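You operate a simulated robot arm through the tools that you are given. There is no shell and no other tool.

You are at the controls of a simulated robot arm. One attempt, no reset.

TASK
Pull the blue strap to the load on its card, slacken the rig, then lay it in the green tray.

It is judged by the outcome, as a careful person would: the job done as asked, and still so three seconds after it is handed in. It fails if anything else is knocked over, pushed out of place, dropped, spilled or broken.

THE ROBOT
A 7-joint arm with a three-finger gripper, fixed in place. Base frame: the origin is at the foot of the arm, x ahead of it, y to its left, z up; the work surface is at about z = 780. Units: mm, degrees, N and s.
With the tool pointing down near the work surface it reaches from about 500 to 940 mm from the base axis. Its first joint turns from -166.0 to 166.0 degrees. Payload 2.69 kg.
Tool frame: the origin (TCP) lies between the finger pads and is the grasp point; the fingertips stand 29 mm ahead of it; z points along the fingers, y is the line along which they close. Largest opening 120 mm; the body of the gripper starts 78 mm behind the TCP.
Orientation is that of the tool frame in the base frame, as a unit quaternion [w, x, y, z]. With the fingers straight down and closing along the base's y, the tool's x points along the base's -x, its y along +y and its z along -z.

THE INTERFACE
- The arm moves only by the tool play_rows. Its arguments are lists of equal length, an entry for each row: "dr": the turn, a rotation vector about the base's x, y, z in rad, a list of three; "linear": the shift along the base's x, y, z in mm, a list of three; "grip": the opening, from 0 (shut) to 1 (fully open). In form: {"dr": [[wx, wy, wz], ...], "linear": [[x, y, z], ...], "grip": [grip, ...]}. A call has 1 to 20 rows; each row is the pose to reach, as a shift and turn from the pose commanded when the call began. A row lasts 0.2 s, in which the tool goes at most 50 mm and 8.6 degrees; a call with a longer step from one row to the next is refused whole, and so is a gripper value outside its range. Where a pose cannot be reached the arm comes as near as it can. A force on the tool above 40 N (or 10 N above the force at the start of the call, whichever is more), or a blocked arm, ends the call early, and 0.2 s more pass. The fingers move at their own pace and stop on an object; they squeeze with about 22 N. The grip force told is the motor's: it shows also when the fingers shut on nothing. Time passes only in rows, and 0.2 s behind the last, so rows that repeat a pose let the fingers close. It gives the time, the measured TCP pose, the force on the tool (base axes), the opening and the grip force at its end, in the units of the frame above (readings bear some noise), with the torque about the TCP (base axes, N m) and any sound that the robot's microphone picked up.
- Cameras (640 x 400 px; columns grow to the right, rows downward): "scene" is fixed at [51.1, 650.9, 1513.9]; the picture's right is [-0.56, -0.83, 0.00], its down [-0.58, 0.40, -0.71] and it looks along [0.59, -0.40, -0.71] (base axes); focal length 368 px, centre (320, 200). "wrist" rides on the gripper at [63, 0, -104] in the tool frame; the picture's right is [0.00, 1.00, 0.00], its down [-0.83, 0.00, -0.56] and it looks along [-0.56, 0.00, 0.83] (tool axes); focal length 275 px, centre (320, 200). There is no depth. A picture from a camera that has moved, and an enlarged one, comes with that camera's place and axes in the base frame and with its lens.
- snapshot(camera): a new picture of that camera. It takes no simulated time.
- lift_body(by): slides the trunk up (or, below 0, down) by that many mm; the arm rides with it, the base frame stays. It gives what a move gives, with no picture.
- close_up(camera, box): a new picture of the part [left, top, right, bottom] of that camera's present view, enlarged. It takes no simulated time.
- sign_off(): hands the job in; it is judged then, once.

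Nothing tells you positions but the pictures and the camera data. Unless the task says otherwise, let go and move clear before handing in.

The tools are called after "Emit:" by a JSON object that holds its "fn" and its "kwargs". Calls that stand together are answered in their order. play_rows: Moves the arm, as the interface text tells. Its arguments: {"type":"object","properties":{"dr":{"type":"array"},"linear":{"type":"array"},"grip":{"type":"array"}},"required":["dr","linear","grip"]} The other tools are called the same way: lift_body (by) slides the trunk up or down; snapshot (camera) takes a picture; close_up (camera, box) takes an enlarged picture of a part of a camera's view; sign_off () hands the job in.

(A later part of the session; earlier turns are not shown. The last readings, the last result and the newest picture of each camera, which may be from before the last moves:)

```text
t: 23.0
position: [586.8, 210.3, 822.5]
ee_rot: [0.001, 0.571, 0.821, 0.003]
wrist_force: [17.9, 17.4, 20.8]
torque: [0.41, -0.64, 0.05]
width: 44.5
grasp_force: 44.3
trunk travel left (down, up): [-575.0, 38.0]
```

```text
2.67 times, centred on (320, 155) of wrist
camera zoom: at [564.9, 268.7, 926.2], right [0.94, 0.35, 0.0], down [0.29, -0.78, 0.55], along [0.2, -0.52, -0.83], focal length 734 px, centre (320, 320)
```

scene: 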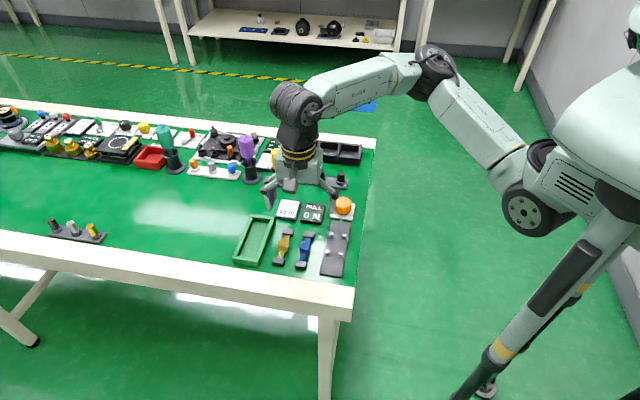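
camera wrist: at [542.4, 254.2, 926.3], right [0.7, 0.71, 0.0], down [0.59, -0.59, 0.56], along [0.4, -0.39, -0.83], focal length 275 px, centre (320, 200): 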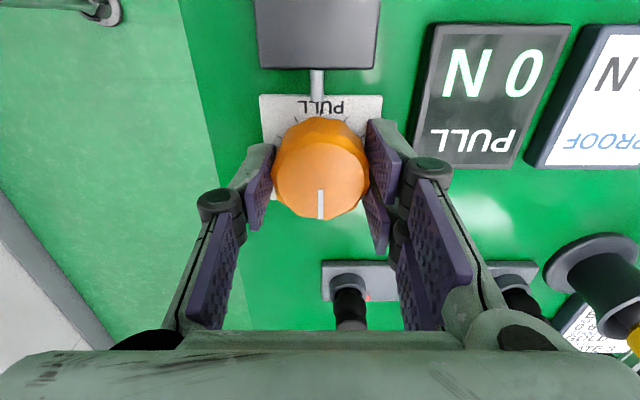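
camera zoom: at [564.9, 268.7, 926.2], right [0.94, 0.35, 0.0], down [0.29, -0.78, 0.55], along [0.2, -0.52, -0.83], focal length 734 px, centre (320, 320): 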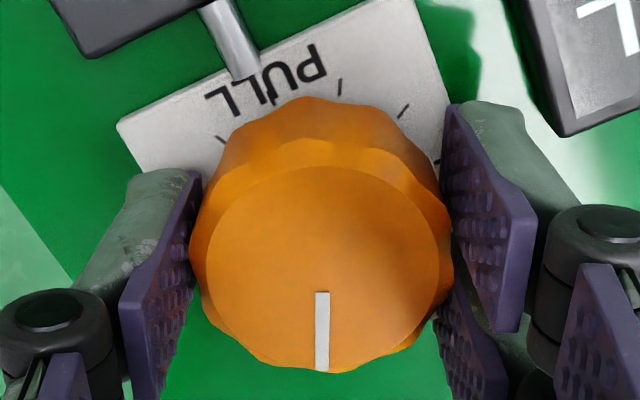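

There's still 0 N after about 25° of turn. The side force suggests the knob axis is about 1.8 mm further along +s than my TCP, so I'll turn about the corrected axis and continue.

Emit:
{"fn": "play_rows", "kwargs": {"dr": [[0, 0, 0], [0, 0, -0.07], [0, 0, -0.15], [0, 0, -0.22], [0, 0, -0.3], [0, 0, -0.3]], "linear": [[0.66, 0.42, 0], [0.8, 0.46, 0], [0.92, 0.5, 0], [1.06, 0.52, 0], [1.2, 0.54, 0], [1.2, 0.54, 0]], "grip": [0.1, 0.1, 0.1, 0.1, 0.1, 0.1]}}

Emit:
{"fn": "close_up", "kwargs": {"camera": "scene", "box": [270, 170, 390, 270]}}

Emit:
{"fn": "snapshot", "kwargs": {"camera": "wrist"}}

```text
t: 24.4
position: [588.4, 210.0, 820.9]
ee_rot: [0.0, 0.686, 0.727, 0.001]
wrist_force: [8.2, 13.3, 22.4]
torque: [0.22, -0.25, -0.01]
width: 44.8
grasp_force: 45.3
trunk travel left (down, up): [-575.0, 38.0]
```

```text
4.00 times, centred on (330, 220) of scene
camera zoom: at [51.1, 650.9, 1513.9], right [-0.56, -0.83, 0.0], down [-0.58, 0.4, -0.71], along [0.59, -0.4, -0.71], focal length 1471 px, centre (280, 120)
```

zoom: 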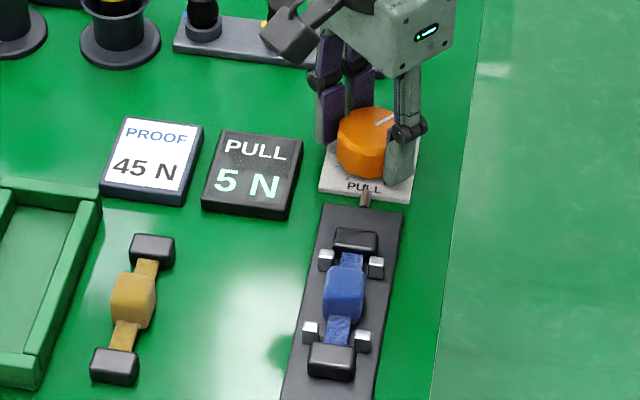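

```text
taken
camera wrist: at [583.8, 272.8, 926.0], right [1.0, 0.06, 0.0], down [0.05, -0.83, 0.55], along [0.04, -0.55, -0.83], focal length 275 px, centre (320, 200)
```

wrist: 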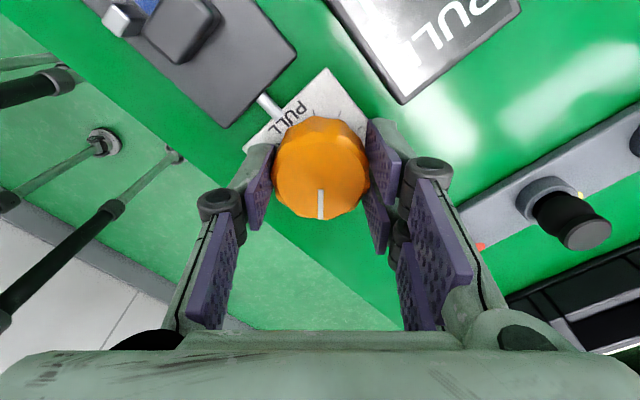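

The display now reads 5 N, so the strap is taking load. I'll turn in smaller steps and read the display each time.

Emit:
{"fn": "play_rows", "kwargs": {"dr": [[0, 0, -0.03], [0, 0, -0.06], [0, 0, -0.09], [0, 0, -0.09]], "linear": [[0.1, 0.1, 0], [0.2, 0.1, 0], [0.3, 0.1, 0], [0.3, 0.1, 0]], "grip": [0.1, 0.1, 0.1, 0.1]}}

Emit:
{"fn": "close_up", "kwargs": {"camera": "scene", "box": [270, 170, 390, 270]}}

```text
t: 25.4
position: [588.9, 210.4, 821.5]
ee_rot: [0.0, 0.719, 0.695, 0.0]
wrist_force: [0.0, 13.4, 17.2]
torque: [0.89, -0.02, 0.0]
width: 45.0
grasp_force: 45.3
trunk travel left (down, up): [-575.0, 38.0]
```

```text
4.00 times, centred on (330, 220) of scene
camera zoom: at [51.1, 650.9, 1513.9], right [-0.56, -0.83, 0.0], down [-0.58, 0.4, -0.71], along [0.59, -0.4, -0.71], focal length 1471 px, centre (280, 120)
```

zoom: 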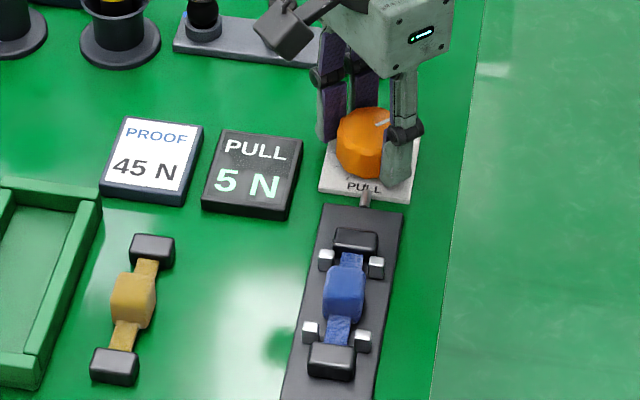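

Emit:
{"fn": "play_rows", "kwargs": {"dr": [[0, 0, -0.03], [0, 0, -0.06], [0, 0, -0.09], [0, 0, -0.09]], "linear": [[0.1, 0.3, 0], [0.1, 0.4, 0], [0.2, 0.4, 0], [0.2, 0.4, 0]], "grip": [0.1, 0.1, 0.1, 0.1]}}

Emit:
{"fn": "close_up", "kwargs": {"camera": "scene", "box": [270, 170, 390, 270]}}

```text
t: 26.4
position: [588.1, 209.4, 821.0]
ee_rot: [0.0, 0.749, 0.662, 0.0]
wrist_force: [-8.6, 9.1, 7.3]
torque: [1.14, 0.1, -0.01]
width: 45.0
grasp_force: 45.7
trunk travel left (down, up): [-575.0, 38.0]
```

```text
4.00 times, centred on (330, 220) of scene
camera zoom: at [51.1, 650.9, 1513.9], right [-0.56, -0.83, 0.0], down [-0.58, 0.4, -0.71], along [0.59, -0.4, -0.71], focal length 1471 px, centre (280, 120)
```

zoom: 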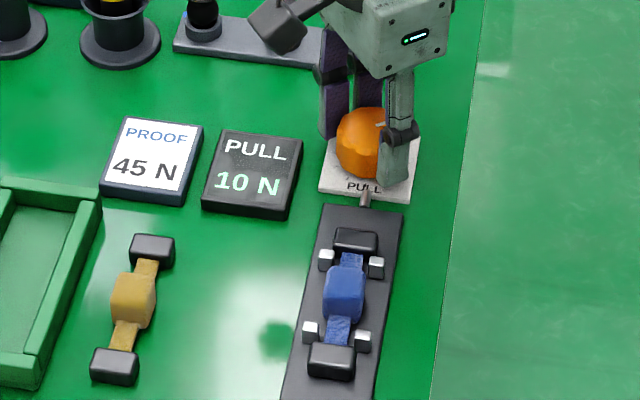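

The display reads 10 N at about 52° of turn, and it seems to step by 5 N. I'll continue in steps.

Emit:
{"fn": "play_rows", "kwargs": {"dr": [[0, 0, -0.03], [0, 0, -0.06], [0, 0, -0.09], [0, 0, -0.09]], "linear": [[-0.1, 0.1, 0], [-0.1, 0.2, 0], [-0.1, 0.3, 0], [-0.1, 0.3, 0]], "grip": [0.1, 0.1, 0.1, 0.1]}}

Emit:
{"fn": "close_up", "kwargs": {"camera": "scene", "box": [270, 170, 390, 270]}}

```text
t: 27.4
position: [586.8, 209.7, 823.0]
ee_rot: [0.0, 0.779, 0.627, -0.001]
wrist_force: [-12.4, 2.6, -1.0]
torque: [0.8, 0.02, -0.02]
width: 45.0
grasp_force: 45.0
trunk travel left (down, up): [-575.0, 38.0]
```

```text
4.00 times, centred on (330, 220) of scene
camera zoom: at [51.1, 650.9, 1513.9], right [-0.56, -0.83, 0.0], down [-0.58, 0.4, -0.71], along [0.59, -0.4, -0.71], focal length 1471 px, centre (280, 120)
```

zoom: 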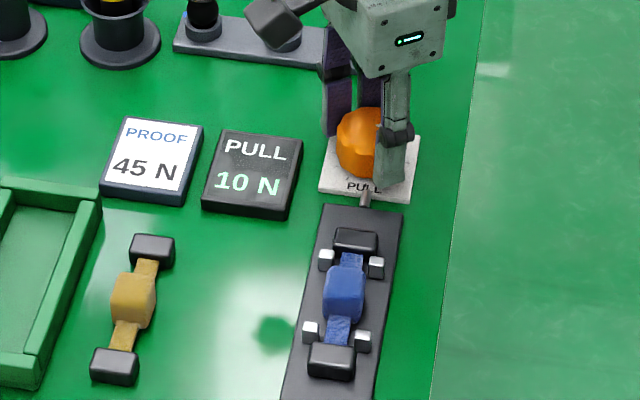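

Emit:
{"fn": "play_rows", "kwargs": {"dr": [[0, 0, -0.03], [0, 0, -0.06], [0, 0, -0.09], [0, 0, -0.09]], "linear": [[-0.4, 0, 0], [-0.4, 0, 0], [-0.4, 0.1, 0], [-0.4, 0.1, 0]], "grip": [0.1, 0.1, 0.1, 0.1]}}

Emit:
{"fn": "close_up", "kwargs": {"camera": "scene", "box": [270, 170, 390, 270]}}

Emit:
{"fn": "close_up", "kwargs": {"camera": "wrist", "box": [240, 80, 400, 230]}}

```text
t: 28.4
position: [587.3, 210.0, 821.3]
ee_rot: [0.001, 0.806, 0.592, -0.001]
wrist_force: [-5.8, 2.9, -8.9]
torque: [-0.58, 0.43, -0.02]
width: 44.7
grasp_force: 45.1
trunk travel left (down, up): [-575.0, 38.0]
```

```text
4.00 times, centred on (330, 220) of scene
camera zoom: at [51.1, 650.9, 1513.9], right [-0.56, -0.83, 0.0], down [-0.58, 0.4, -0.71], along [0.59, -0.4, -0.71], focal length 1471 px, centre (280, 120)
```

zoom: 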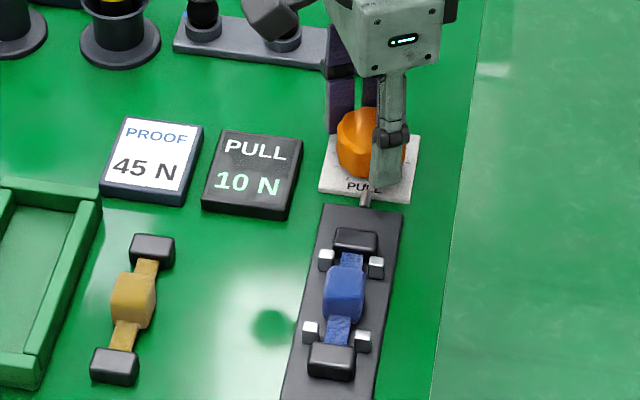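

```text
2.67 times, centred on (320, 155) of wrist
camera zoom: at [606.8, 270.5, 925.7], right [0.96, -0.3, 0.0], down [-0.25, -0.79, 0.56], along [-0.16, -0.53, -0.83], focal length 734 px, centre (320, 320)
```

zoom: 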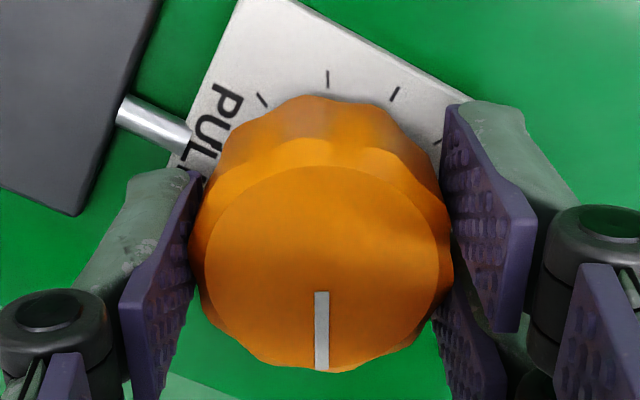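

The knob turns rigidly with the gripper and I'm at about 62° with 10 N showing. That suggests roughly 5 N per 15°. I'll take a 15° step.

Emit:
{"fn": "play_rows", "kwargs": {"dr": [[0, 0, -0.06], [0, 0, -0.13], [0, 0, -0.2], [0, 0, -0.26], [0, 0, -0.26]], "linear": [[-0.2, 0.1, -0.3], [-0.2, 0.1, -0.3], [-0.3, 0, -0.3], [-0.3, 0, -0.3], [-0.3, 0, -0.3]], "grip": [0.1, 0.1, 0.1, 0.1, 0.1]}}

Emit:
{"fn": "close_up", "kwargs": {"camera": "scene", "box": [270, 170, 390, 270]}}

```text
t: 29.6
position: [587.9, 210.3, 821.6]
ee_rot: [0.0, 0.876, 0.482, 0.0]
wrist_force: [-1.5, -9.8, -1.9]
torque: [0.4, -0.63, -0.03]
width: 44.8
grasp_force: 44.8
trunk travel left (down, up): [-575.0, 38.0]
```

```text
4.00 times, centred on (330, 220) of scene
camera zoom: at [51.1, 650.9, 1513.9], right [-0.56, -0.83, 0.0], down [-0.58, 0.4, -0.71], along [0.59, -0.4, -0.71], focal length 1471 px, centre (280, 120)
```

zoom: 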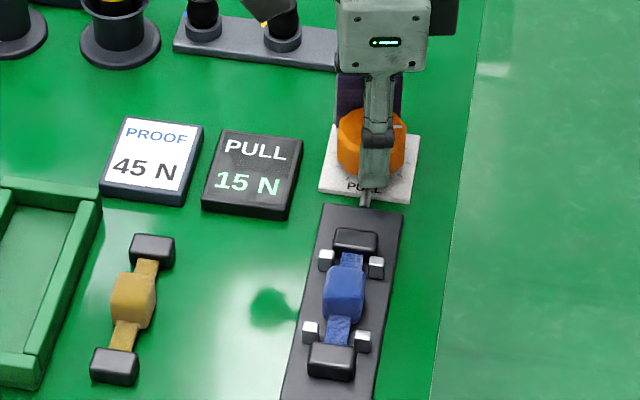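

15 N at about 77°, which fits the estimate. Another step.

Emit:
{"fn": "play_rows", "kwargs": {"dr": [[0, 0, -0.06], [0, 0, -0.13], [0, 0, -0.2], [0, 0, -0.26], [0, 0, -0.26]], "linear": [[0, -0.3, 0], [0, -0.4, 0], [-0.1, -0.4, 0], [-0.1, -0.5, 0], [-0.1, -0.5, 0]], "grip": [0.1, 0.1, 0.1, 0.1, 0.1]}}

Emit:
{"fn": "close_up", "kwargs": {"camera": "scene", "box": [270, 170, 390, 270]}}

```text
t: 30.8
position: [588.8, 208.9, 820.8]
ee_rot: [0.0, 0.931, 0.365, -0.001]
wrist_force: [-2.0, 1.1, -0.2]
torque: [-0.25, 0.18, 0.02]
width: 44.8
grasp_force: 45.1
trunk travel left (down, up): [-575.0, 38.0]
```

```text
4.00 times, centred on (330, 220) of scene
camera zoom: at [51.1, 650.9, 1513.9], right [-0.56, -0.83, 0.0], down [-0.58, 0.4, -0.71], along [0.59, -0.4, -0.71], focal length 1471 px, centre (280, 120)
```

zoom: 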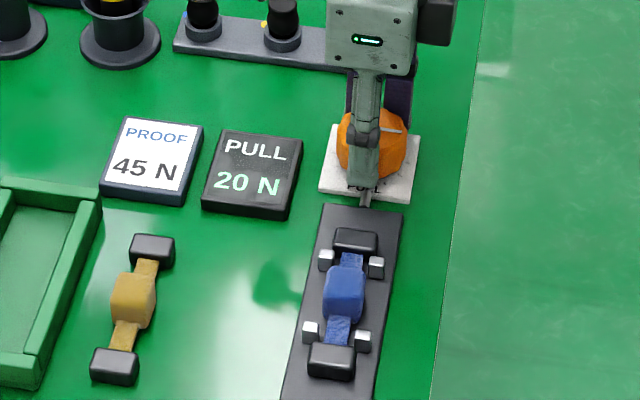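

20 N at about 92°. I'll continue the same way.

Emit:
{"fn": "play_rows", "kwargs": {"dr": [[0, 0, -0.06], [0, 0, -0.13], [0, 0, -0.2], [0, 0, -0.26], [0, 0, -0.26]], "linear": [[0, 0, 0], [0, -0.1, 0], [0, -0.1, 0], [-0.1, -0.2, 0], [-0.1, -0.2, 0]], "grip": [0.1, 0.1, 0.1, 0.1, 0.1]}}

Emit:
{"fn": "close_up", "kwargs": {"camera": "scene", "box": [270, 170, 390, 270]}}

```text
t: 32.0
position: [588.4, 210.6, 820.9]
ee_rot: [0.001, 0.971, 0.24, 0.001]
wrist_force: [2.2, 1.4, 10.0]
torque: [0.05, 0.56, -0.03]
width: 44.8
grasp_force: 44.2
trunk travel left (down, up): [-575.0, 38.0]
```

```text
4.00 times, centred on (330, 220) of scene
camera zoom: at [51.1, 650.9, 1513.9], right [-0.56, -0.83, 0.0], down [-0.58, 0.4, -0.71], along [0.59, -0.4, -0.71], focal length 1471 px, centre (280, 120)
```

zoom: 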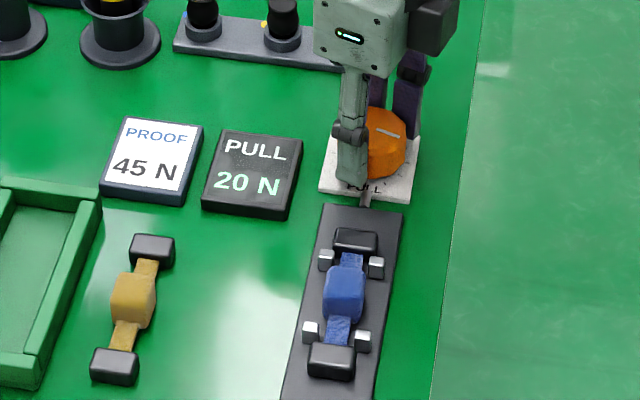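

Still 20 N at about 107°. The bands look about 18–22° wide per 5 N, so 45 N should be near 200° of total turn. I'll continue.

Emit:
{"fn": "play_rows", "kwargs": {"dr": [[0, 0, -0.06], [0, 0, -0.13], [0, 0, -0.2], [0, 0, -0.26], [0, 0, -0.26]], "linear": [[0, 0, 0.2], [0, 0, 0.2], [0.1, 0, 0.2], [0.1, 0, 0.2], [0.1, 0, 0.2]], "grip": [0.1, 0.1, 0.1, 0.1, 0.1]}}

Emit:
{"fn": "close_up", "kwargs": {"camera": "scene", "box": [270, 170, 390, 270]}}

```text
t: 33.2
position: [590.0, 209.7, 821.2]
ee_rot: [0.0, 0.994, 0.113, 0.0]
wrist_force: [-2.6, 3.0, 11.2]
torque: [0.04, -0.55, -0.02]
width: 44.8
grasp_force: 44.6
trunk travel left (down, up): [-575.0, 38.0]
```

```text
4.00 times, centred on (330, 220) of scene
camera zoom: at [51.1, 650.9, 1513.9], right [-0.56, -0.83, 0.0], down [-0.58, 0.4, -0.71], along [0.59, -0.4, -0.71], focal length 1471 px, centre (280, 120)
```

zoom: 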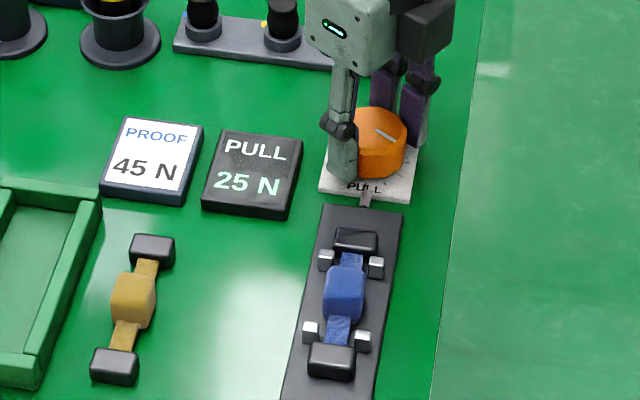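

25 N at about 122°. Continuing.

Emit:
{"fn": "play_rows", "kwargs": {"dr": [[0, 0, -0.06], [0, 0, -0.13], [0, 0, -0.2], [0, 0, -0.26], [0, 0, -0.26]], "linear": [[0, 0.1, 0.2], [0, 0.1, 0.2], [0, 0.1, 0.2], [0, 0.1, 0.2], [0, 0.1, 0.2]], "grip": [0.1, 0.1, 0.1, 0.1, 0.1]}}

Emit:
{"fn": "close_up", "kwargs": {"camera": "scene", "box": [270, 170, 390, 270]}}

```text
t: 34.4
position: [588.4, 210.3, 821.8]
ee_rot: [0.0, 1.0, -0.017, 0.001]
wrist_force: [7.7, 0.9, 11.9]
torque: [-0.17, -0.98, 0.01]
width: 44.6
grasp_force: 44.9
trunk travel left (down, up): [-575.0, 38.0]
```

```text
4.00 times, centred on (330, 220) of scene
camera zoom: at [51.1, 650.9, 1513.9], right [-0.56, -0.83, 0.0], down [-0.58, 0.4, -0.71], along [0.59, -0.4, -0.71], focal length 1471 px, centre (280, 120)
```

zoom: 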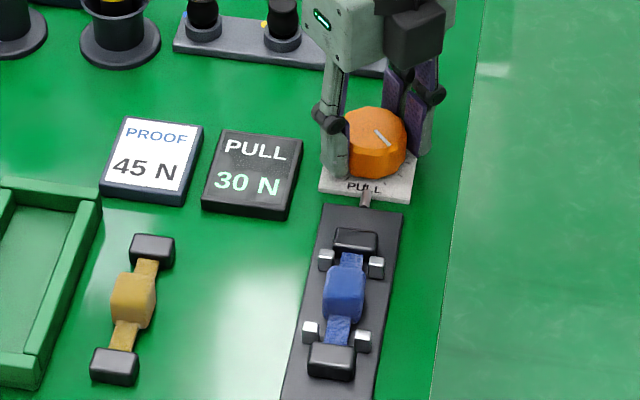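

30 N at about 137°. The rate may be picking up, so I'll take 7° steps from here.

Emit:
{"fn": "play_rows", "kwargs": {"dr": [[0, 0, -0.05], [0, 0, -0.1], [0, 0, -0.14], [0, 0, -0.14]], "linear": [[0.2, 0, 0.2], [0.2, 0, 0.2], [0.2, 0, 0.2], [0.2, 0, 0.2]], "grip": [0.1, 0.1, 0.1, 0.1]}}

Emit:
{"fn": "close_up", "kwargs": {"camera": "scene", "box": [270, 170, 390, 270]}}

```text
t: 35.4
position: [588.4, 210.0, 821.9]
ee_rot: [0.001, 0.996, -0.088, 0.001]
wrist_force: [14.5, 0.5, 14.3]
torque: [0.04, 0.14, -0.04]
width: 44.7
grasp_force: 44.7
trunk travel left (down, up): [-575.0, 38.0]
```

```text
4.00 times, centred on (330, 220) of scene
camera zoom: at [51.1, 650.9, 1513.9], right [-0.56, -0.83, 0.0], down [-0.58, 0.4, -0.71], along [0.59, -0.4, -0.71], focal length 1471 px, centre (280, 120)
```

zoom: 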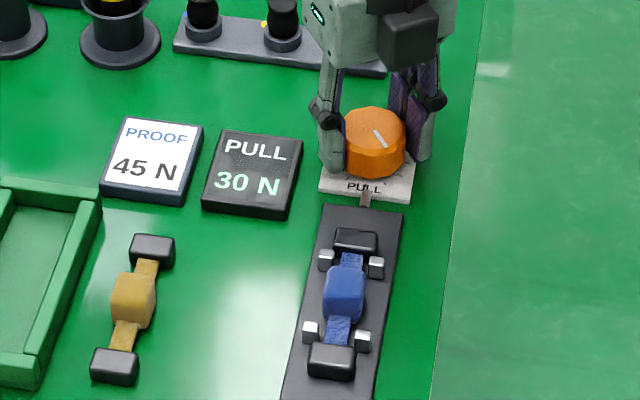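

Emit:
{"fn": "play_rows", "kwargs": {"dr": [[0, 0, -0.05], [0, 0, -0.1], [0, 0, -0.13], [0, 0, -0.13]], "linear": [[0.4, 0, 0.3], [0.5, 0, 0.3], [0.6, 0, 0.3], [0.6, 0, 0.3]], "grip": [0.1, 0.1, 0.1, 0.1]}}

Emit:
{"fn": "close_up", "kwargs": {"camera": "scene", "box": [270, 170, 390, 270]}}

Emit:
{"fn": "close_up", "kwargs": {"camera": "wrist", "box": [240, 80, 400, 230]}}

```text
t: 36.4
position: [589.4, 209.2, 820.9]
ee_rot: [0.001, 0.989, -0.151, -0.001]
wrist_force: [7.4, -0.4, 1.1]
torque: [0.13, -0.61, 0.01]
width: 44.6
grasp_force: 44.8
trunk travel left (down, up): [-575.0, 38.0]
```

```text
4.00 times, centred on (330, 220) of scene
camera zoom: at [51.1, 650.9, 1513.9], right [-0.56, -0.83, 0.0], down [-0.58, 0.4, -0.71], along [0.59, -0.4, -0.71], focal length 1471 px, centre (280, 120)
```

zoom: 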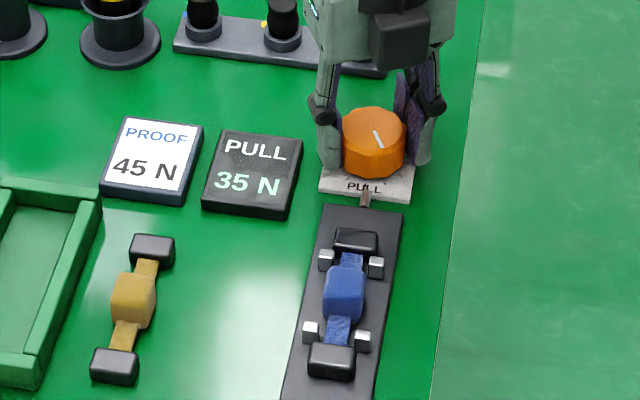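

```text
2.67 times, centred on (320, 155) of wrist
camera zoom: at [649.1, 191.2, 925.6], right [-0.3, -0.96, 0.0], down [-0.79, 0.25, 0.56], along [-0.53, 0.16, -0.83], focal length 734 px, centre (320, 320)
```

zoom: 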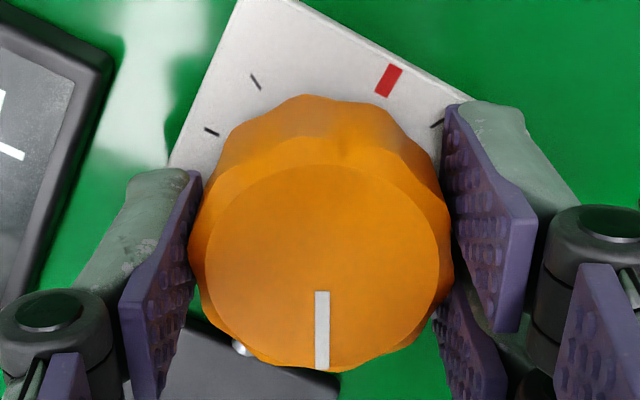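

35 N at about 152°, which puts the 45 N band at about 189–209° by extrapolation. The red mark on the dial is where the pointer started. Continuing in small steps.

Emit:
{"fn": "play_rows", "kwargs": {"dr": [[0, 0, -0.05], [0, 0, -0.1], [0, 0, -0.14], [0, 0, -0.14]], "linear": [[0.2, 0, 0], [0.2, 0, 0], [0.2, 0, 0], [0.2, 0, 0]], "grip": [0.1, 0.1, 0.1, 0.1]}}

Emit:
{"fn": "close_up", "kwargs": {"camera": "scene", "box": [270, 170, 390, 270]}}

```text
t: 37.4
position: [588.9, 209.9, 821.6]
ee_rot: [0.001, 0.976, -0.22, -0.001]
wrist_force: [1.1, 4.0, -3.0]
torque: [0.08, -0.3, 0.0]
width: 44.7
grasp_force: 45.3
trunk travel left (down, up): [-575.0, 38.0]
```

```text
4.00 times, centred on (330, 220) of scene
camera zoom: at [51.1, 650.9, 1513.9], right [-0.56, -0.83, 0.0], down [-0.58, 0.4, -0.71], along [0.59, -0.4, -0.71], focal length 1471 px, centre (280, 120)
```

zoom: 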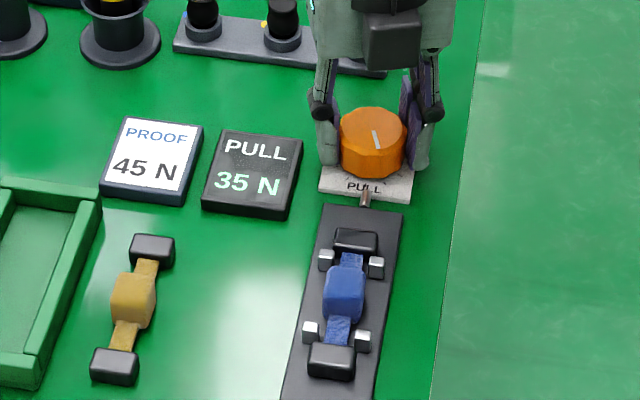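

Emit:
{"fn": "play_rows", "kwargs": {"dr": [[0, 0, -0.05], [0, 0, -0.1], [0, 0, -0.14], [0, 0, -0.14]], "linear": [[0, 0.1, -0.1], [0, 0.1, -0.1], [0, 0.1, -0.1], [0, 0.1, -0.1]], "grip": [0.1, 0.1, 0.1, 0.1]}}

Emit:
{"fn": "close_up", "kwargs": {"camera": "scene", "box": [270, 170, 390, 270]}}

```text
t: 38.4
position: [589.2, 209.0, 822.3]
ee_rot: [0.001, 0.958, -0.287, -0.002]
wrist_force: [-12.8, 3.4, -12.2]
torque: [0.08, -0.06, 0.02]
width: 44.9
grasp_force: 44.9
trunk travel left (down, up): [-575.0, 38.0]
```

```text
4.00 times, centred on (330, 220) of scene
camera zoom: at [51.1, 650.9, 1513.9], right [-0.56, -0.83, 0.0], down [-0.58, 0.4, -0.71], along [0.59, -0.4, -0.71], focal length 1471 px, centre (280, 120)
```

zoom: 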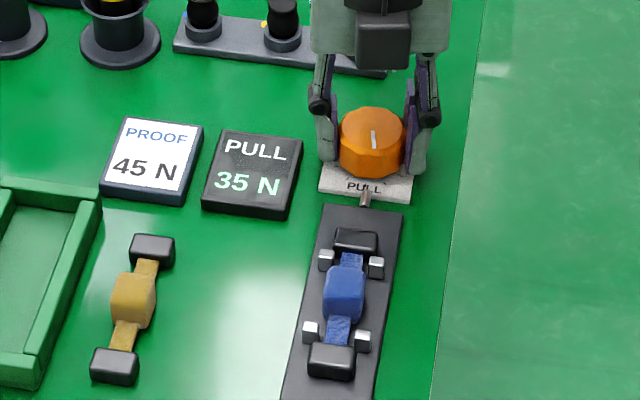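

Emit:
{"fn": "play_rows", "kwargs": {"dr": [[0, 0, -0.03], [0, 0, -0.06], [0, 0, -0.09], [0, 0, -0.09]], "linear": [[-0.4, 0.1, -0.3], [-0.4, 0.1, -0.3], [-0.4, 0.1, -0.3], [-0.4, 0.1, -0.3]], "grip": [0.1, 0.1, 0.1, 0.1]}}

Emit:
{"fn": "close_up", "kwargs": {"camera": "scene", "box": [270, 170, 390, 270]}}

```text
t: 39.4
position: [588.2, 210.8, 821.4]
ee_rot: [0.0, 0.944, -0.33, 0.0]
wrist_force: [-12.1, -5.7, -3.1]
torque: [0.47, 1.0, -0.01]
width: 44.7
grasp_force: 45.1
trunk travel left (down, up): [-575.0, 38.0]
```

```text
4.00 times, centred on (330, 220) of scene
camera zoom: at [51.1, 650.9, 1513.9], right [-0.56, -0.83, 0.0], down [-0.58, 0.4, -0.71], along [0.59, -0.4, -0.71], focal length 1471 px, centre (280, 120)
```

zoom: 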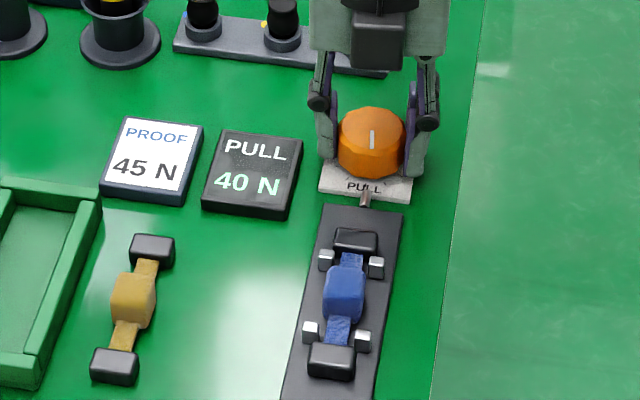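

40 N at about 174°. I expect the change to 45 N near 191°.

Emit:
{"fn": "play_rows", "kwargs": {"dr": [[0, 0, -0.05], [0, 0, -0.1], [0, 0, -0.14], [0, 0, -0.14]], "linear": [[-0.4, -0.2, 0], [-0.5, -0.2, 0], [-0.5, -0.2, 0], [-0.5, -0.2, 0]], "grip": [0.1, 0.1, 0.1, 0.1]}}

Emit:
{"fn": "close_up", "kwargs": {"camera": "scene", "box": [270, 170, 390, 270]}}

```text
t: 40.4
position: [589.1, 209.8, 821.5]
ee_rot: [0.0, 0.918, -0.397, 0.0]
wrist_force: [-6.9, -4.0, -8.3]
torque: [-0.02, -0.32, -0.04]
width: 44.8
grasp_force: 45.2
trunk travel left (down, up): [-575.0, 38.0]
```

```text
4.00 times, centred on (330, 220) of scene
camera zoom: at [51.1, 650.9, 1513.9], right [-0.56, -0.83, 0.0], down [-0.58, 0.4, -0.71], along [0.59, -0.4, -0.71], focal length 1471 px, centre (280, 120)
```

zoom: 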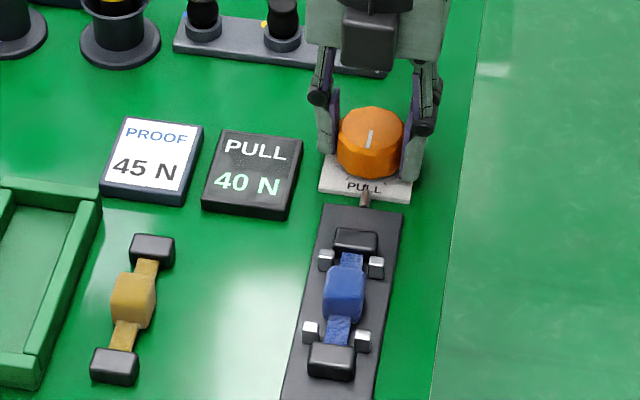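

Emit:
{"fn": "play_rows", "kwargs": {"dr": [[0, 0, -0.04], [0, 0, -0.08], [0, 0, -0.1], [0, 0, -0.1]], "linear": [[-0.2, -0.1, -0.2], [-0.2, -0.1, -0.2], [-0.2, -0.2, -0.2], [-0.2, -0.2, -0.2]], "grip": [0.1, 0.1, 0.1, 0.1]}}

Emit:
{"fn": "close_up", "kwargs": {"camera": "scene", "box": [270, 170, 390, 270]}}

```text
t: 41.4
position: [588.9, 208.4, 820.9]
ee_rot: [0.0, 0.897, -0.441, -0.001]
wrist_force: [-2.6, -10.4, 0.0]
torque: [-0.01, 0.48, 0.02]
width: 44.5
grasp_force: 45.1
trunk travel left (down, up): [-575.0, 38.0]
```

```text
4.00 times, centred on (330, 220) of scene
camera zoom: at [51.1, 650.9, 1513.9], right [-0.56, -0.83, 0.0], down [-0.58, 0.4, -0.71], along [0.59, -0.4, -0.71], focal length 1471 px, centre (280, 120)
```

zoom: 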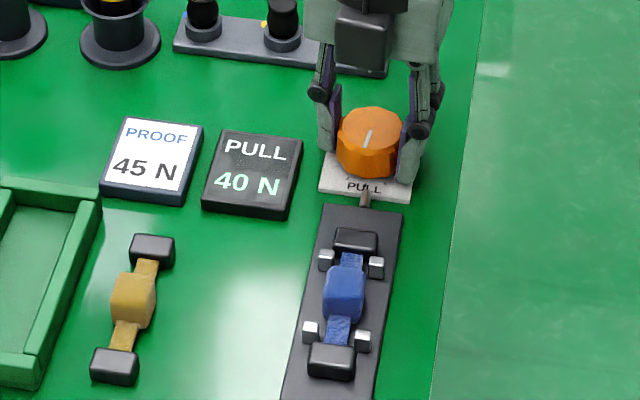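

Emit:
{"fn": "play_rows", "kwargs": {"dr": [[0, 0, -0.03], [0, 0, -0.06], [0, 0, -0.06]], "linear": [[0, -0.3, 0], [0, -0.3, 0], [0, -0.3, 0]], "grip": [0.1, 0.1, 0.1]}}

Emit:
{"fn": "close_up", "kwargs": {"camera": "scene", "box": [270, 170, 390, 270]}}

```text
t: 42.2
position: [588.8, 207.9, 821.6]
ee_rot: [0.001, 0.883, -0.469, 0.0]
wrist_force: [0.0, -14.6, 0.1]
torque: [-0.33, -0.2, 0.03]
width: 45.0
grasp_force: 45.0
trunk travel left (down, up): [-575.0, 38.0]
```

```text
4.00 times, centred on (330, 220) of scene
camera zoom: at [51.1, 650.9, 1513.9], right [-0.56, -0.83, 0.0], down [-0.58, 0.4, -0.71], along [0.59, -0.4, -0.71], focal length 1471 px, centre (280, 120)
```

zoom: 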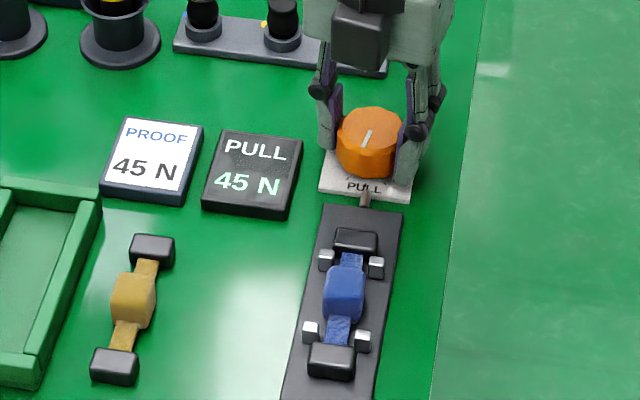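

The display now reads 45 N, just past its switching point. I'll turn about 6° further to sit well inside the 45 N band, hold briefly, and verify.

Emit:
{"fn": "play_rows", "kwargs": {"dr": [[0, 0, -0.03], [0, 0, -0.06], [0, 0, -0.1], [0, 0, -0.1]], "linear": [[0, -0.5, 0], [0, -0.5, 0], [0, -0.5, 0], [0, -0.5, 0]], "grip": [0.1, 0.1, 0.1, 0.1]}}

Emit:
{"fn": "close_up", "kwargs": {"camera": "scene", "box": [270, 170, 390, 270]}}

Emit:
{"fn": "play_rows", "kwargs": {"dr": [[0, 0, 0], [0, 0, 0], [0, 0, 0], [0, 0, 0], [0, 0, 0], [0, 0, 0]], "linear": [[0, 0, 0], [0, 0, 0], [0, 0, 0], [0, 0, 0], [0, 0, 0], [0, 0, 0]], "grip": [0.1, 0.1, 0.1, 0.1, 0.1, 0.1]}}

Emit:
{"fn": "close_up", "kwargs": {"camera": "scene", "box": [270, 170, 390, 270]}}

```text
t: 43.2
position: [588.1, 209.1, 821.6]
ee_rot: [-0.001, 0.859, -0.512, -0.001]
wrist_force: [8.4, 0.0, -0.8]
torque: [-0.77, -0.8, 0.0]
width: 44.9
grasp_force: 45.4
trunk travel left (down, up): [-575.0, 38.0]
```

```text
4.00 times, centred on (330, 220) of scene
camera zoom: at [51.1, 650.9, 1513.9], right [-0.56, -0.83, 0.0], down [-0.58, 0.4, -0.71], along [0.59, -0.4, -0.71], focal length 1471 px, centre (280, 120)
```

zoom: 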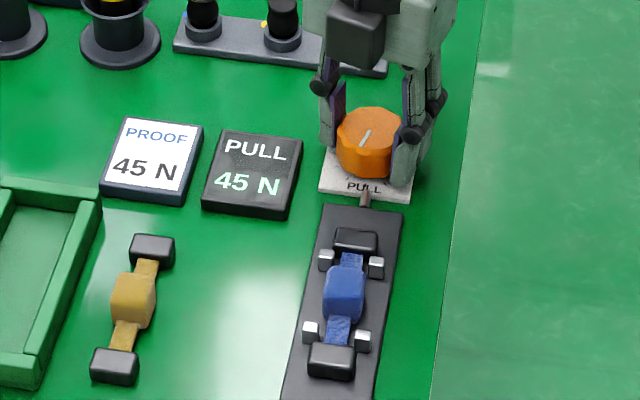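

```text
t: 44.6
position: [589.2, 208.7, 821.5]
ee_rot: [-0.001, 0.86, -0.511, -0.001]
wrist_force: [14.4, 5.5, 6.0]
torque: [0.62, -0.05, -0.02]
width: 44.9
grasp_force: 45.2
trunk travel left (down, up): [-575.0, 38.0]
```

```text
4.00 times, centred on (330, 220) of scene
camera zoom: at [51.1, 650.9, 1513.9], right [-0.56, -0.83, 0.0], down [-0.58, 0.4, -0.71], along [0.59, -0.4, -0.71], focal length 1471 px, centre (280, 120)
```

zoom: 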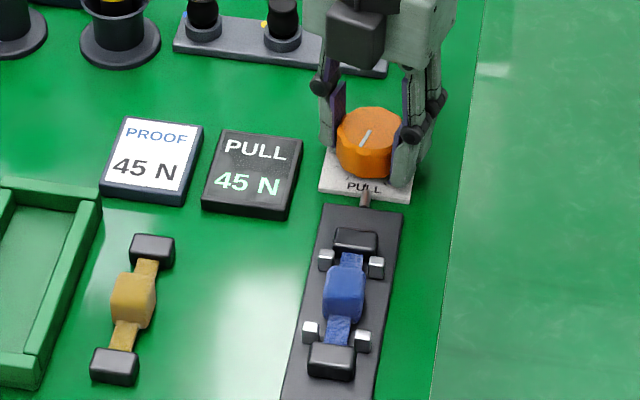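

45 N has been reached and held steady. Now I'll slacken the rig by turning the knob counter-clockwise back towards its start, in stages with force relief.

Emit:
{"fn": "play_rows", "kwargs": {"dr": [[0, 0, 0.1], [0, 0, 0.22], [0, 0, 0.34], [0, 0, 0.46], [0, 0, 0.58], [0, 0, 0.7], [0, 0, 0.7]], "linear": [[0.4, 0.4, 0.1], [0.5, 0.7, 0.1], [0.6, 0.9, 0.2], [0.8, 1.0, 0.3], [0.9, 1.0, 0.3], [0.9, 1.0, 0.3], [0.9, 1.0, 0.3]], "grip": [0.1, 0.1, 0.1, 0.1, 0.1, 0.1, 0.1]}}

Emit:
{"fn": "close_up", "kwargs": {"camera": "scene", "box": [270, 170, 390, 270]}}

```text
t: 46.2
position: [588.3, 210.3, 821.8]
ee_rot: [0.002, 0.983, -0.185, 0.001]
wrist_force: [6.6, -0.8, 6.1]
torque: [-0.65, -0.65, -0.01]
width: 44.9
grasp_force: 45.2
trunk travel left (down, up): [-575.0, 38.0]
```

```text
4.00 times, centred on (330, 220) of scene
camera zoom: at [51.1, 650.9, 1513.9], right [-0.56, -0.83, 0.0], down [-0.58, 0.4, -0.71], along [0.59, -0.4, -0.71], focal length 1471 px, centre (280, 120)
```

zoom: 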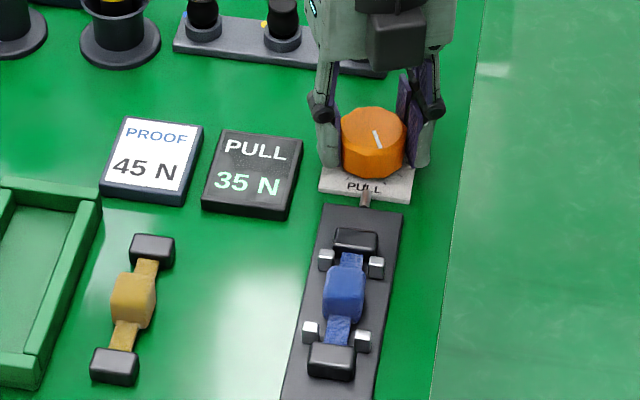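

The load is coming down, with 35 N showing and low forces. I'll continue back.

Emit:
{"fn": "play_rows", "kwargs": {"dr": [[0, 0, 0.12], [0, 0, 0.24], [0, 0, 0.36], [0, 0, 0.48], [0, 0, 0.6], [0, 0, 0.72], [0, 0, 0.84], [0, 0, 0.84]], "linear": [[0, 0, -0.2], [-0.3, 0, -0.4], [-0.6, 0, -0.5], [-0.7, 0, -0.6], [-0.8, 0, -0.6], [-0.8, 0, -0.6], [-0.8, 0.1, -0.6], [-0.8, 0.1, -0.6]], "grip": [0.1, 0.1, 0.1, 0.1, 0.1, 0.1, 0.1, 0.1]}}

Emit:
{"fn": "close_up", "kwargs": {"camera": "scene", "box": [270, 170, 390, 270]}}

```text
t: 48.0
position: [589.1, 210.2, 820.8]
ee_rot: [-0.001, 0.973, 0.232, 0.0]
wrist_force: [13.1, 1.7, 0.5]
torque: [0.38, -1.34, -0.01]
width: 44.9
grasp_force: 45.2
trunk travel left (down, up): [-575.0, 38.0]
```

```text
4.00 times, centred on (330, 220) of scene
camera zoom: at [51.1, 650.9, 1513.9], right [-0.56, -0.83, 0.0], down [-0.58, 0.4, -0.71], along [0.59, -0.4, -0.71], focal length 1471 px, centre (280, 120)
```

zoom: 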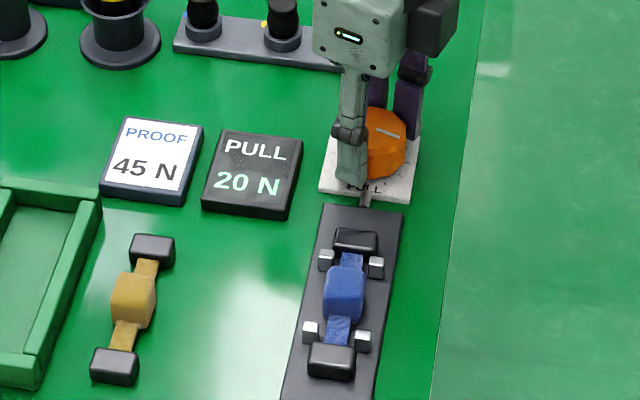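

Emit:
{"fn": "play_rows", "kwargs": {"dr": [[0, 0, 0.12], [0, 0, 0.24], [0, 0, 0.36], [0, 0, 0.48], [0, 0, 0.6], [0, 0, 0.72], [0, 0, 0.84], [0, 0, 0.84]], "linear": [[0.4, 0.1, 0], [0.4, 0.2, 0], [0.4, 0.3, 0], [0.4, 0.4, 0], [0.5, 0.4, 0], [0.6, 0.4, 0.1], [0.6, 0.4, 0.2], [0.6, 0.4, 0.2]], "grip": [0.1, 0.1, 0.1, 0.1, 0.1, 0.1, 0.1, 0.1]}}

Emit:
{"fn": "close_up", "kwargs": {"camera": "scene", "box": [270, 170, 390, 270]}}

```text
t: 49.8
position: [588.4, 208.9, 822.6]
ee_rot: [-0.001, 0.793, 0.609, -0.001]
wrist_force: [-4.9, -3.4, -2.7]
torque: [0.62, -0.26, 0.01]
width: 44.8
grasp_force: 45.2
trunk travel left (down, up): [-575.0, 38.0]
```

```text
4.00 times, centred on (330, 220) of scene
camera zoom: at [51.1, 650.9, 1513.9], right [-0.56, -0.83, 0.0], down [-0.58, 0.4, -0.71], along [0.59, -0.4, -0.71], focal length 1471 px, centre (280, 120)
```

zoom: 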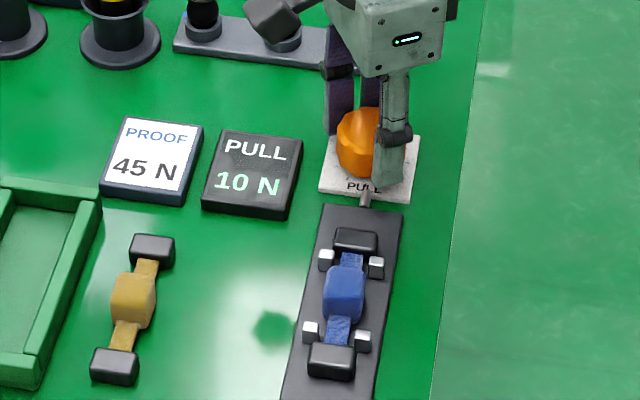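

10 N now. I'll continue the rest of the way back, following the earlier centring.

Emit:
{"fn": "play_rows", "kwargs": {"dr": [[0, 0, 0.12], [0, 0, 0.24], [0, 0, 0.36], [0, 0, 0.48], [0, 0, 0.6], [0, 0, 0.72], [0, 0, 0.72]], "linear": [[-0.1, -0.1, 0], [-0.1, -0.2, 0], [-0.2, -0.3, 0], [-0.4, -0.4, 0], [-0.6, -0.5, 0], [-0.8, -0.6, 0], [-0.8, -0.6, 0]], "grip": [0.1, 0.1, 0.1, 0.1, 0.1, 0.1, 0.1]}}

Emit:
{"fn": "close_up", "kwargs": {"camera": "scene", "box": [270, 170, 390, 270]}}

```text
t: 51.4
position: [587.6, 209.5, 821.9]
ee_rot: [0.0, 0.528, 0.849, 0.001]
wrist_force: [-7.8, -0.6, 0.4]
torque: [-0.44, -0.05, -0.01]
width: 44.6
grasp_force: 44.7
trunk travel left (down, up): [-575.0, 38.0]
```

```text
4.00 times, centred on (330, 220) of scene
camera zoom: at [51.1, 650.9, 1513.9], right [-0.56, -0.83, 0.0], down [-0.58, 0.4, -0.71], along [0.59, -0.4, -0.71], focal length 1471 px, centre (280, 120)
```

zoom: 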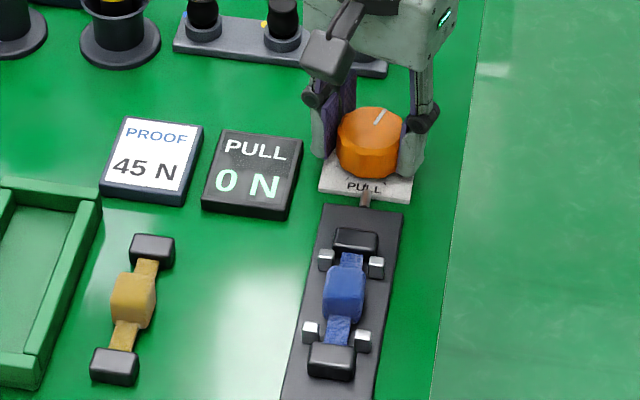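

0 N now. I'll turn the last ~19° so the pointer returns to its starting mark and the rig is fully slack.

Emit:
{"fn": "play_rows", "kwargs": {"dr": [[0, 0, 0.1], [0, 0, 0.2], [0, 0, 0.3], [0, 0, 0.33], [0, 0, 0.33]], "linear": [[-0.3, -0.1, 0], [-0.5, -0.2, 0], [-0.6, -0.4, 0], [-0.6, -0.5, 0], [-0.6, -0.5, 0]], "grip": [0.1, 0.1, 0.1, 0.1, 0.1]}}

Emit:
{"fn": "close_up", "kwargs": {"camera": "scene", "box": [270, 170, 390, 270]}}

Emit:
{"fn": "snapshot", "kwargs": {"camera": "wrist"}}

```text
t: 52.6
position: [587.5, 210.4, 821.1]
ee_rot: [0.001, 0.383, 0.924, 0.0]
wrist_force: [4.3, -5.4, 11.9]
torque: [0.4, 0.66, -0.37]
width: 44.9
grasp_force: 44.4
trunk travel left (down, up): [-575.0, 38.0]
```

```text
4.00 times, centred on (330, 220) of scene
camera zoom: at [51.1, 650.9, 1513.9], right [-0.56, -0.83, 0.0], down [-0.58, 0.4, -0.71], along [0.59, -0.4, -0.71], focal length 1471 px, centre (280, 120)
```

zoom: 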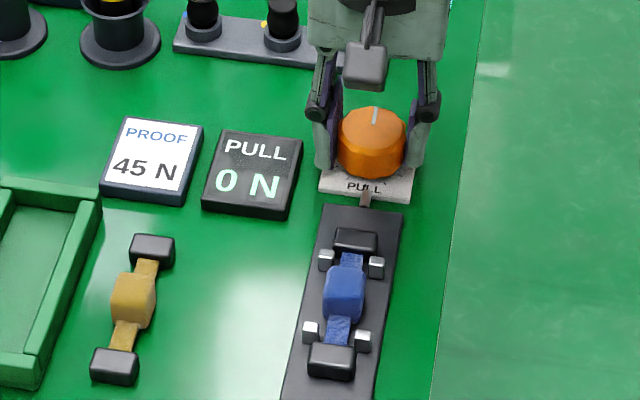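

```text
taken
camera wrist: at [542.9, 253.6, 925.6], right [0.7, 0.71, 0.0], down [0.59, -0.59, 0.56], along [0.4, -0.39, -0.83], focal length 275 px, centre (320, 200)
```

wrist: 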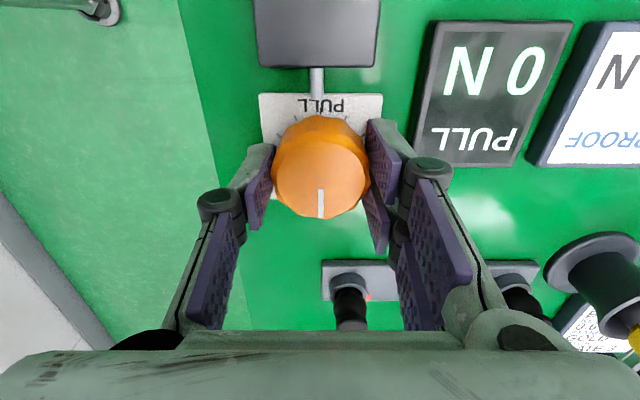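

The pointer is back at its mark against the stop and the display reads 0 N. I'll release the knob, rise clear, and return above the strap.

Emit:
{"fn": "play_rows", "kwargs": {"dr": [[0, 0, 0], [0, 0, 0], [0, 0, 0], [0, 0, 0], [0, 0, 0], [0, 0, 0], [0, 0, 0], [0, 0, 0], [0, 0, 0], [0, 0, 0], [0, 0, 0], [0, 0, 0]], "linear": [[0, 0, 0], [0, 0, 0], [0, 0, 5], [0, 0, 25], [0, 0, 50], [0, 0, 70], [-25, 25, 75], [-50, 50, 75], [-75, 75, 75], [-91.5, 90.3, 75], [-91.5, 90.3, 75], [-91.5, 90.3, 75]], "grip": [0.4, 0.52, 0.52, 0.52, 0.52, 0.52, 0.4, 0.4, 0.4, 0.4, 0.4, 0.4]}}

Emit:
{"fn": "snapshot", "kwargs": {"camera": "wrist"}}

Emit:
{"fn": "close_up", "kwargs": {"camera": "wrist", "box": [240, 20, 400, 180]}}

Emit:
{"fn": "close_up", "kwargs": {"camera": "scene", "box": [230, 180, 370, 280]}}

```text
t: 55.2
position: [496.5, 299.5, 899.7]
ee_rot: [0.001, 0.382, 0.924, 0.0]
wrist_force: [0.1, 0.3, -1.3]
torque: [-0.04, 0.0, 0.02]
width: 48.0
grasp_force: 0.1
trunk travel left (down, up): [-575.0, 38.0]
```

```text
taken
camera wrist: at [451.4, 344.3, 1003.1], right [0.7, 0.71, 0.0], down [0.59, -0.59, 0.56], along [0.4, -0.39, -0.83], focal length 275 px, centre (320, 200)
```

wrist: 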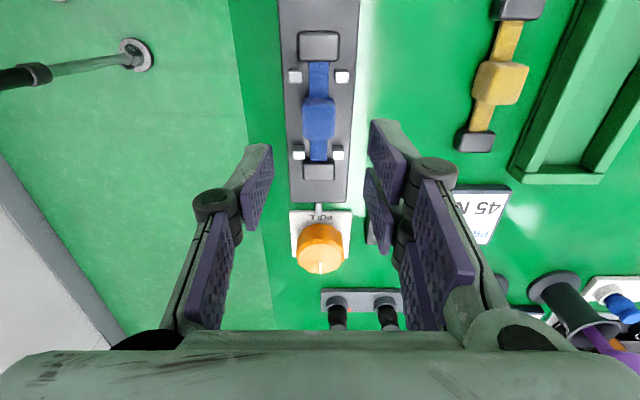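

```text
2.50 times, centred on (320, 100) of wrist
camera zoom: at [451.4, 344.3, 1003.1], right [0.7, 0.71, 0.0], down [0.59, -0.59, 0.56], along [0.4, -0.39, -0.83], focal length 688 px, centre (320, 450)
```

zoom: 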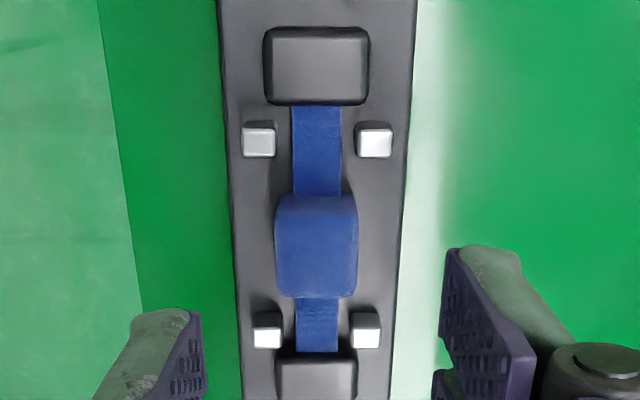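

```text
4.00 times, centred on (300, 230) of scene
camera zoom: at [51.1, 650.9, 1513.9], right [-0.56, -0.83, 0.0], down [-0.58, 0.4, -0.71], along [0.59, -0.4, -0.71], focal length 1471 px, centre (400, 80)
```

zoom: 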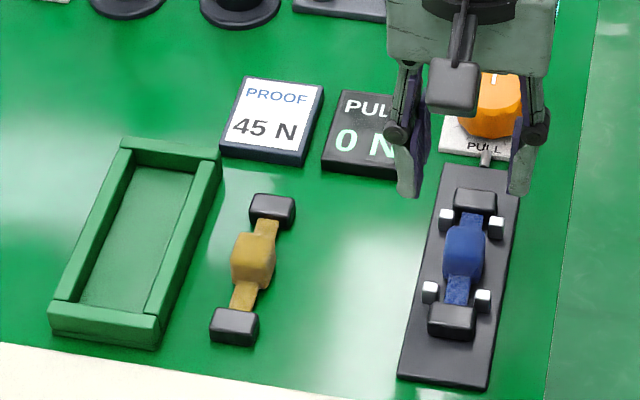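

The strap is still seated and the rig is slack. I'll descend around the block and grip it again.

Emit:
{"fn": "play_rows", "kwargs": {"dr": [[0, 0, 0], [0, 0, 0], [0, 0, 0], [0, 0, 0], [0, 0, 0], [0, 0, 0], [0, 0, 0], [0, 0, 0], [0, 0, 0], [0, 0, 0], [0, 0, 0]], "linear": [[-0.5, -0.5, -20], [-0.5, -0.5, -40], [-0.5, -0.5, -58], [-0.5, -0.5, -70], [-0.5, -0.5, -77], [-0.5, -0.5, -79], [-0.5, -0.5, -79], [-0.5, -0.5, -79], [-0.5, -0.5, -79], [-0.5, -0.5, -79], [-0.5, -0.5, -79]], "grip": [0.38, 0.38, 0.38, 0.38, 0.38, 0.38, 0.38, 0.2, 0.0, 0.0, 0.0]}}

Emit:
{"fn": "snapshot", "kwargs": {"camera": "wrist"}}

```text
t: 57.6
position: [494.5, 297.9, 818.4]
ee_rot: [0.0, 0.383, 0.924, 0.0]
wrist_force: [-0.9, 0.3, 0.0]
torque: [0.07, 0.02, -0.03]
width: 23.1
grasp_force: 22.2
trunk travel left (down, up): [-575.0, 38.0]
```

```text
taken
camera wrist: at [449.1, 342.6, 922.3], right [0.7, 0.71, 0.0], down [0.59, -0.58, 0.56], along [0.4, -0.39, -0.83], focal length 275 px, centre (320, 200)
```

wrist: 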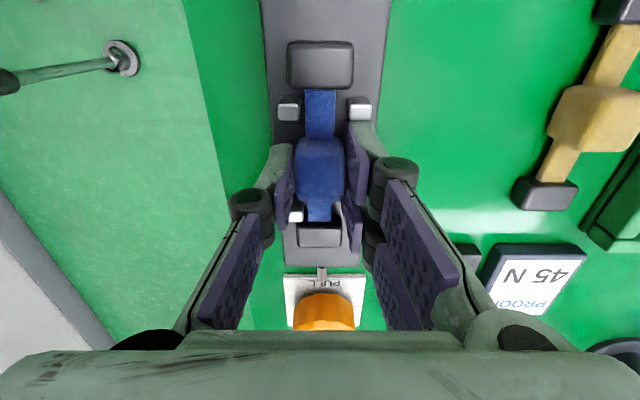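

The block is gripped again at 23.1 mm. I'll lift the strap straight out of the rig and carry it high over to the green tray, near (626, 460).

Emit:
{"fn": "play_rows", "kwargs": {"dr": [[0, 0, 0], [0, 0, 0], [0, 0, 0], [0, 0, 0], [0, 0, 0], [0, 0, 0]], "linear": [[0, 0, 8], [0, 0, 20], [0, 0, 35], [0, 0, 55], [0, 0, 80], [0, 0, 80]], "grip": [0, 0, 0, 0, 0, 0]}}

Emit:
{"fn": "snapshot", "kwargs": {"camera": "wrist"}}

Emit:
{"fn": "close_up", "kwargs": {"camera": "scene", "box": [230, 180, 370, 280]}}

```text
t: 59.0
position: [495.4, 299.8, 898.8]
ee_rot: [0.0, 0.382, 0.924, 0.0]
wrist_force: [0.5, 0.4, -0.8]
torque: [0.0, 0.01, 0.01]
width: 23.4
grasp_force: 22.1
trunk travel left (down, up): [-575.0, 38.0]
```

```text
taken
camera wrist: at [450.8, 344.7, 1003.2], right [0.7, 0.71, 0.0], down [0.59, -0.59, 0.56], along [0.4, -0.39, -0.83], focal length 275 px, centre (320, 200)
```

wrist: 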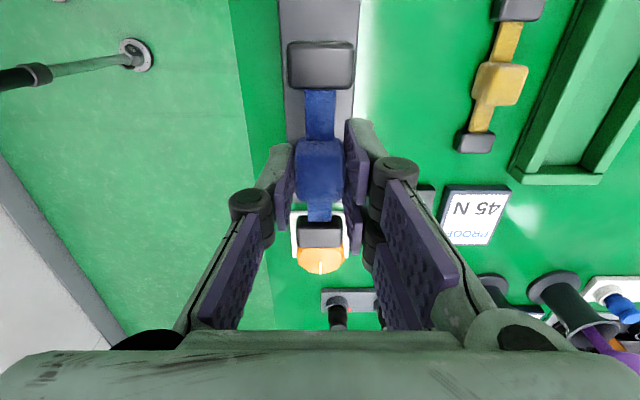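

```text
4.00 times, centred on (300, 230) of scene
camera zoom: at [51.1, 650.9, 1513.9], right [-0.56, -0.83, 0.0], down [-0.58, 0.4, -0.71], along [0.59, -0.4, -0.71], focal length 1471 px, centre (400, 80)
```

zoom: 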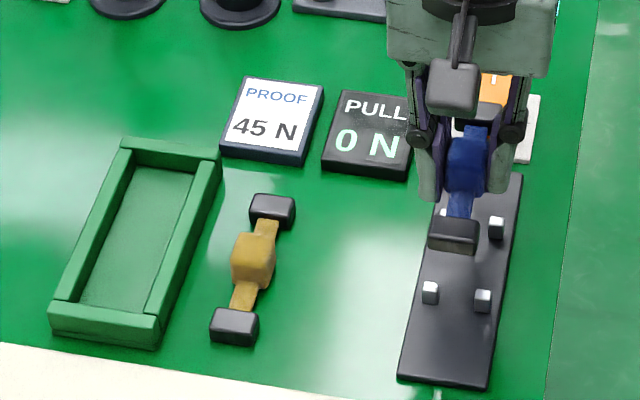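

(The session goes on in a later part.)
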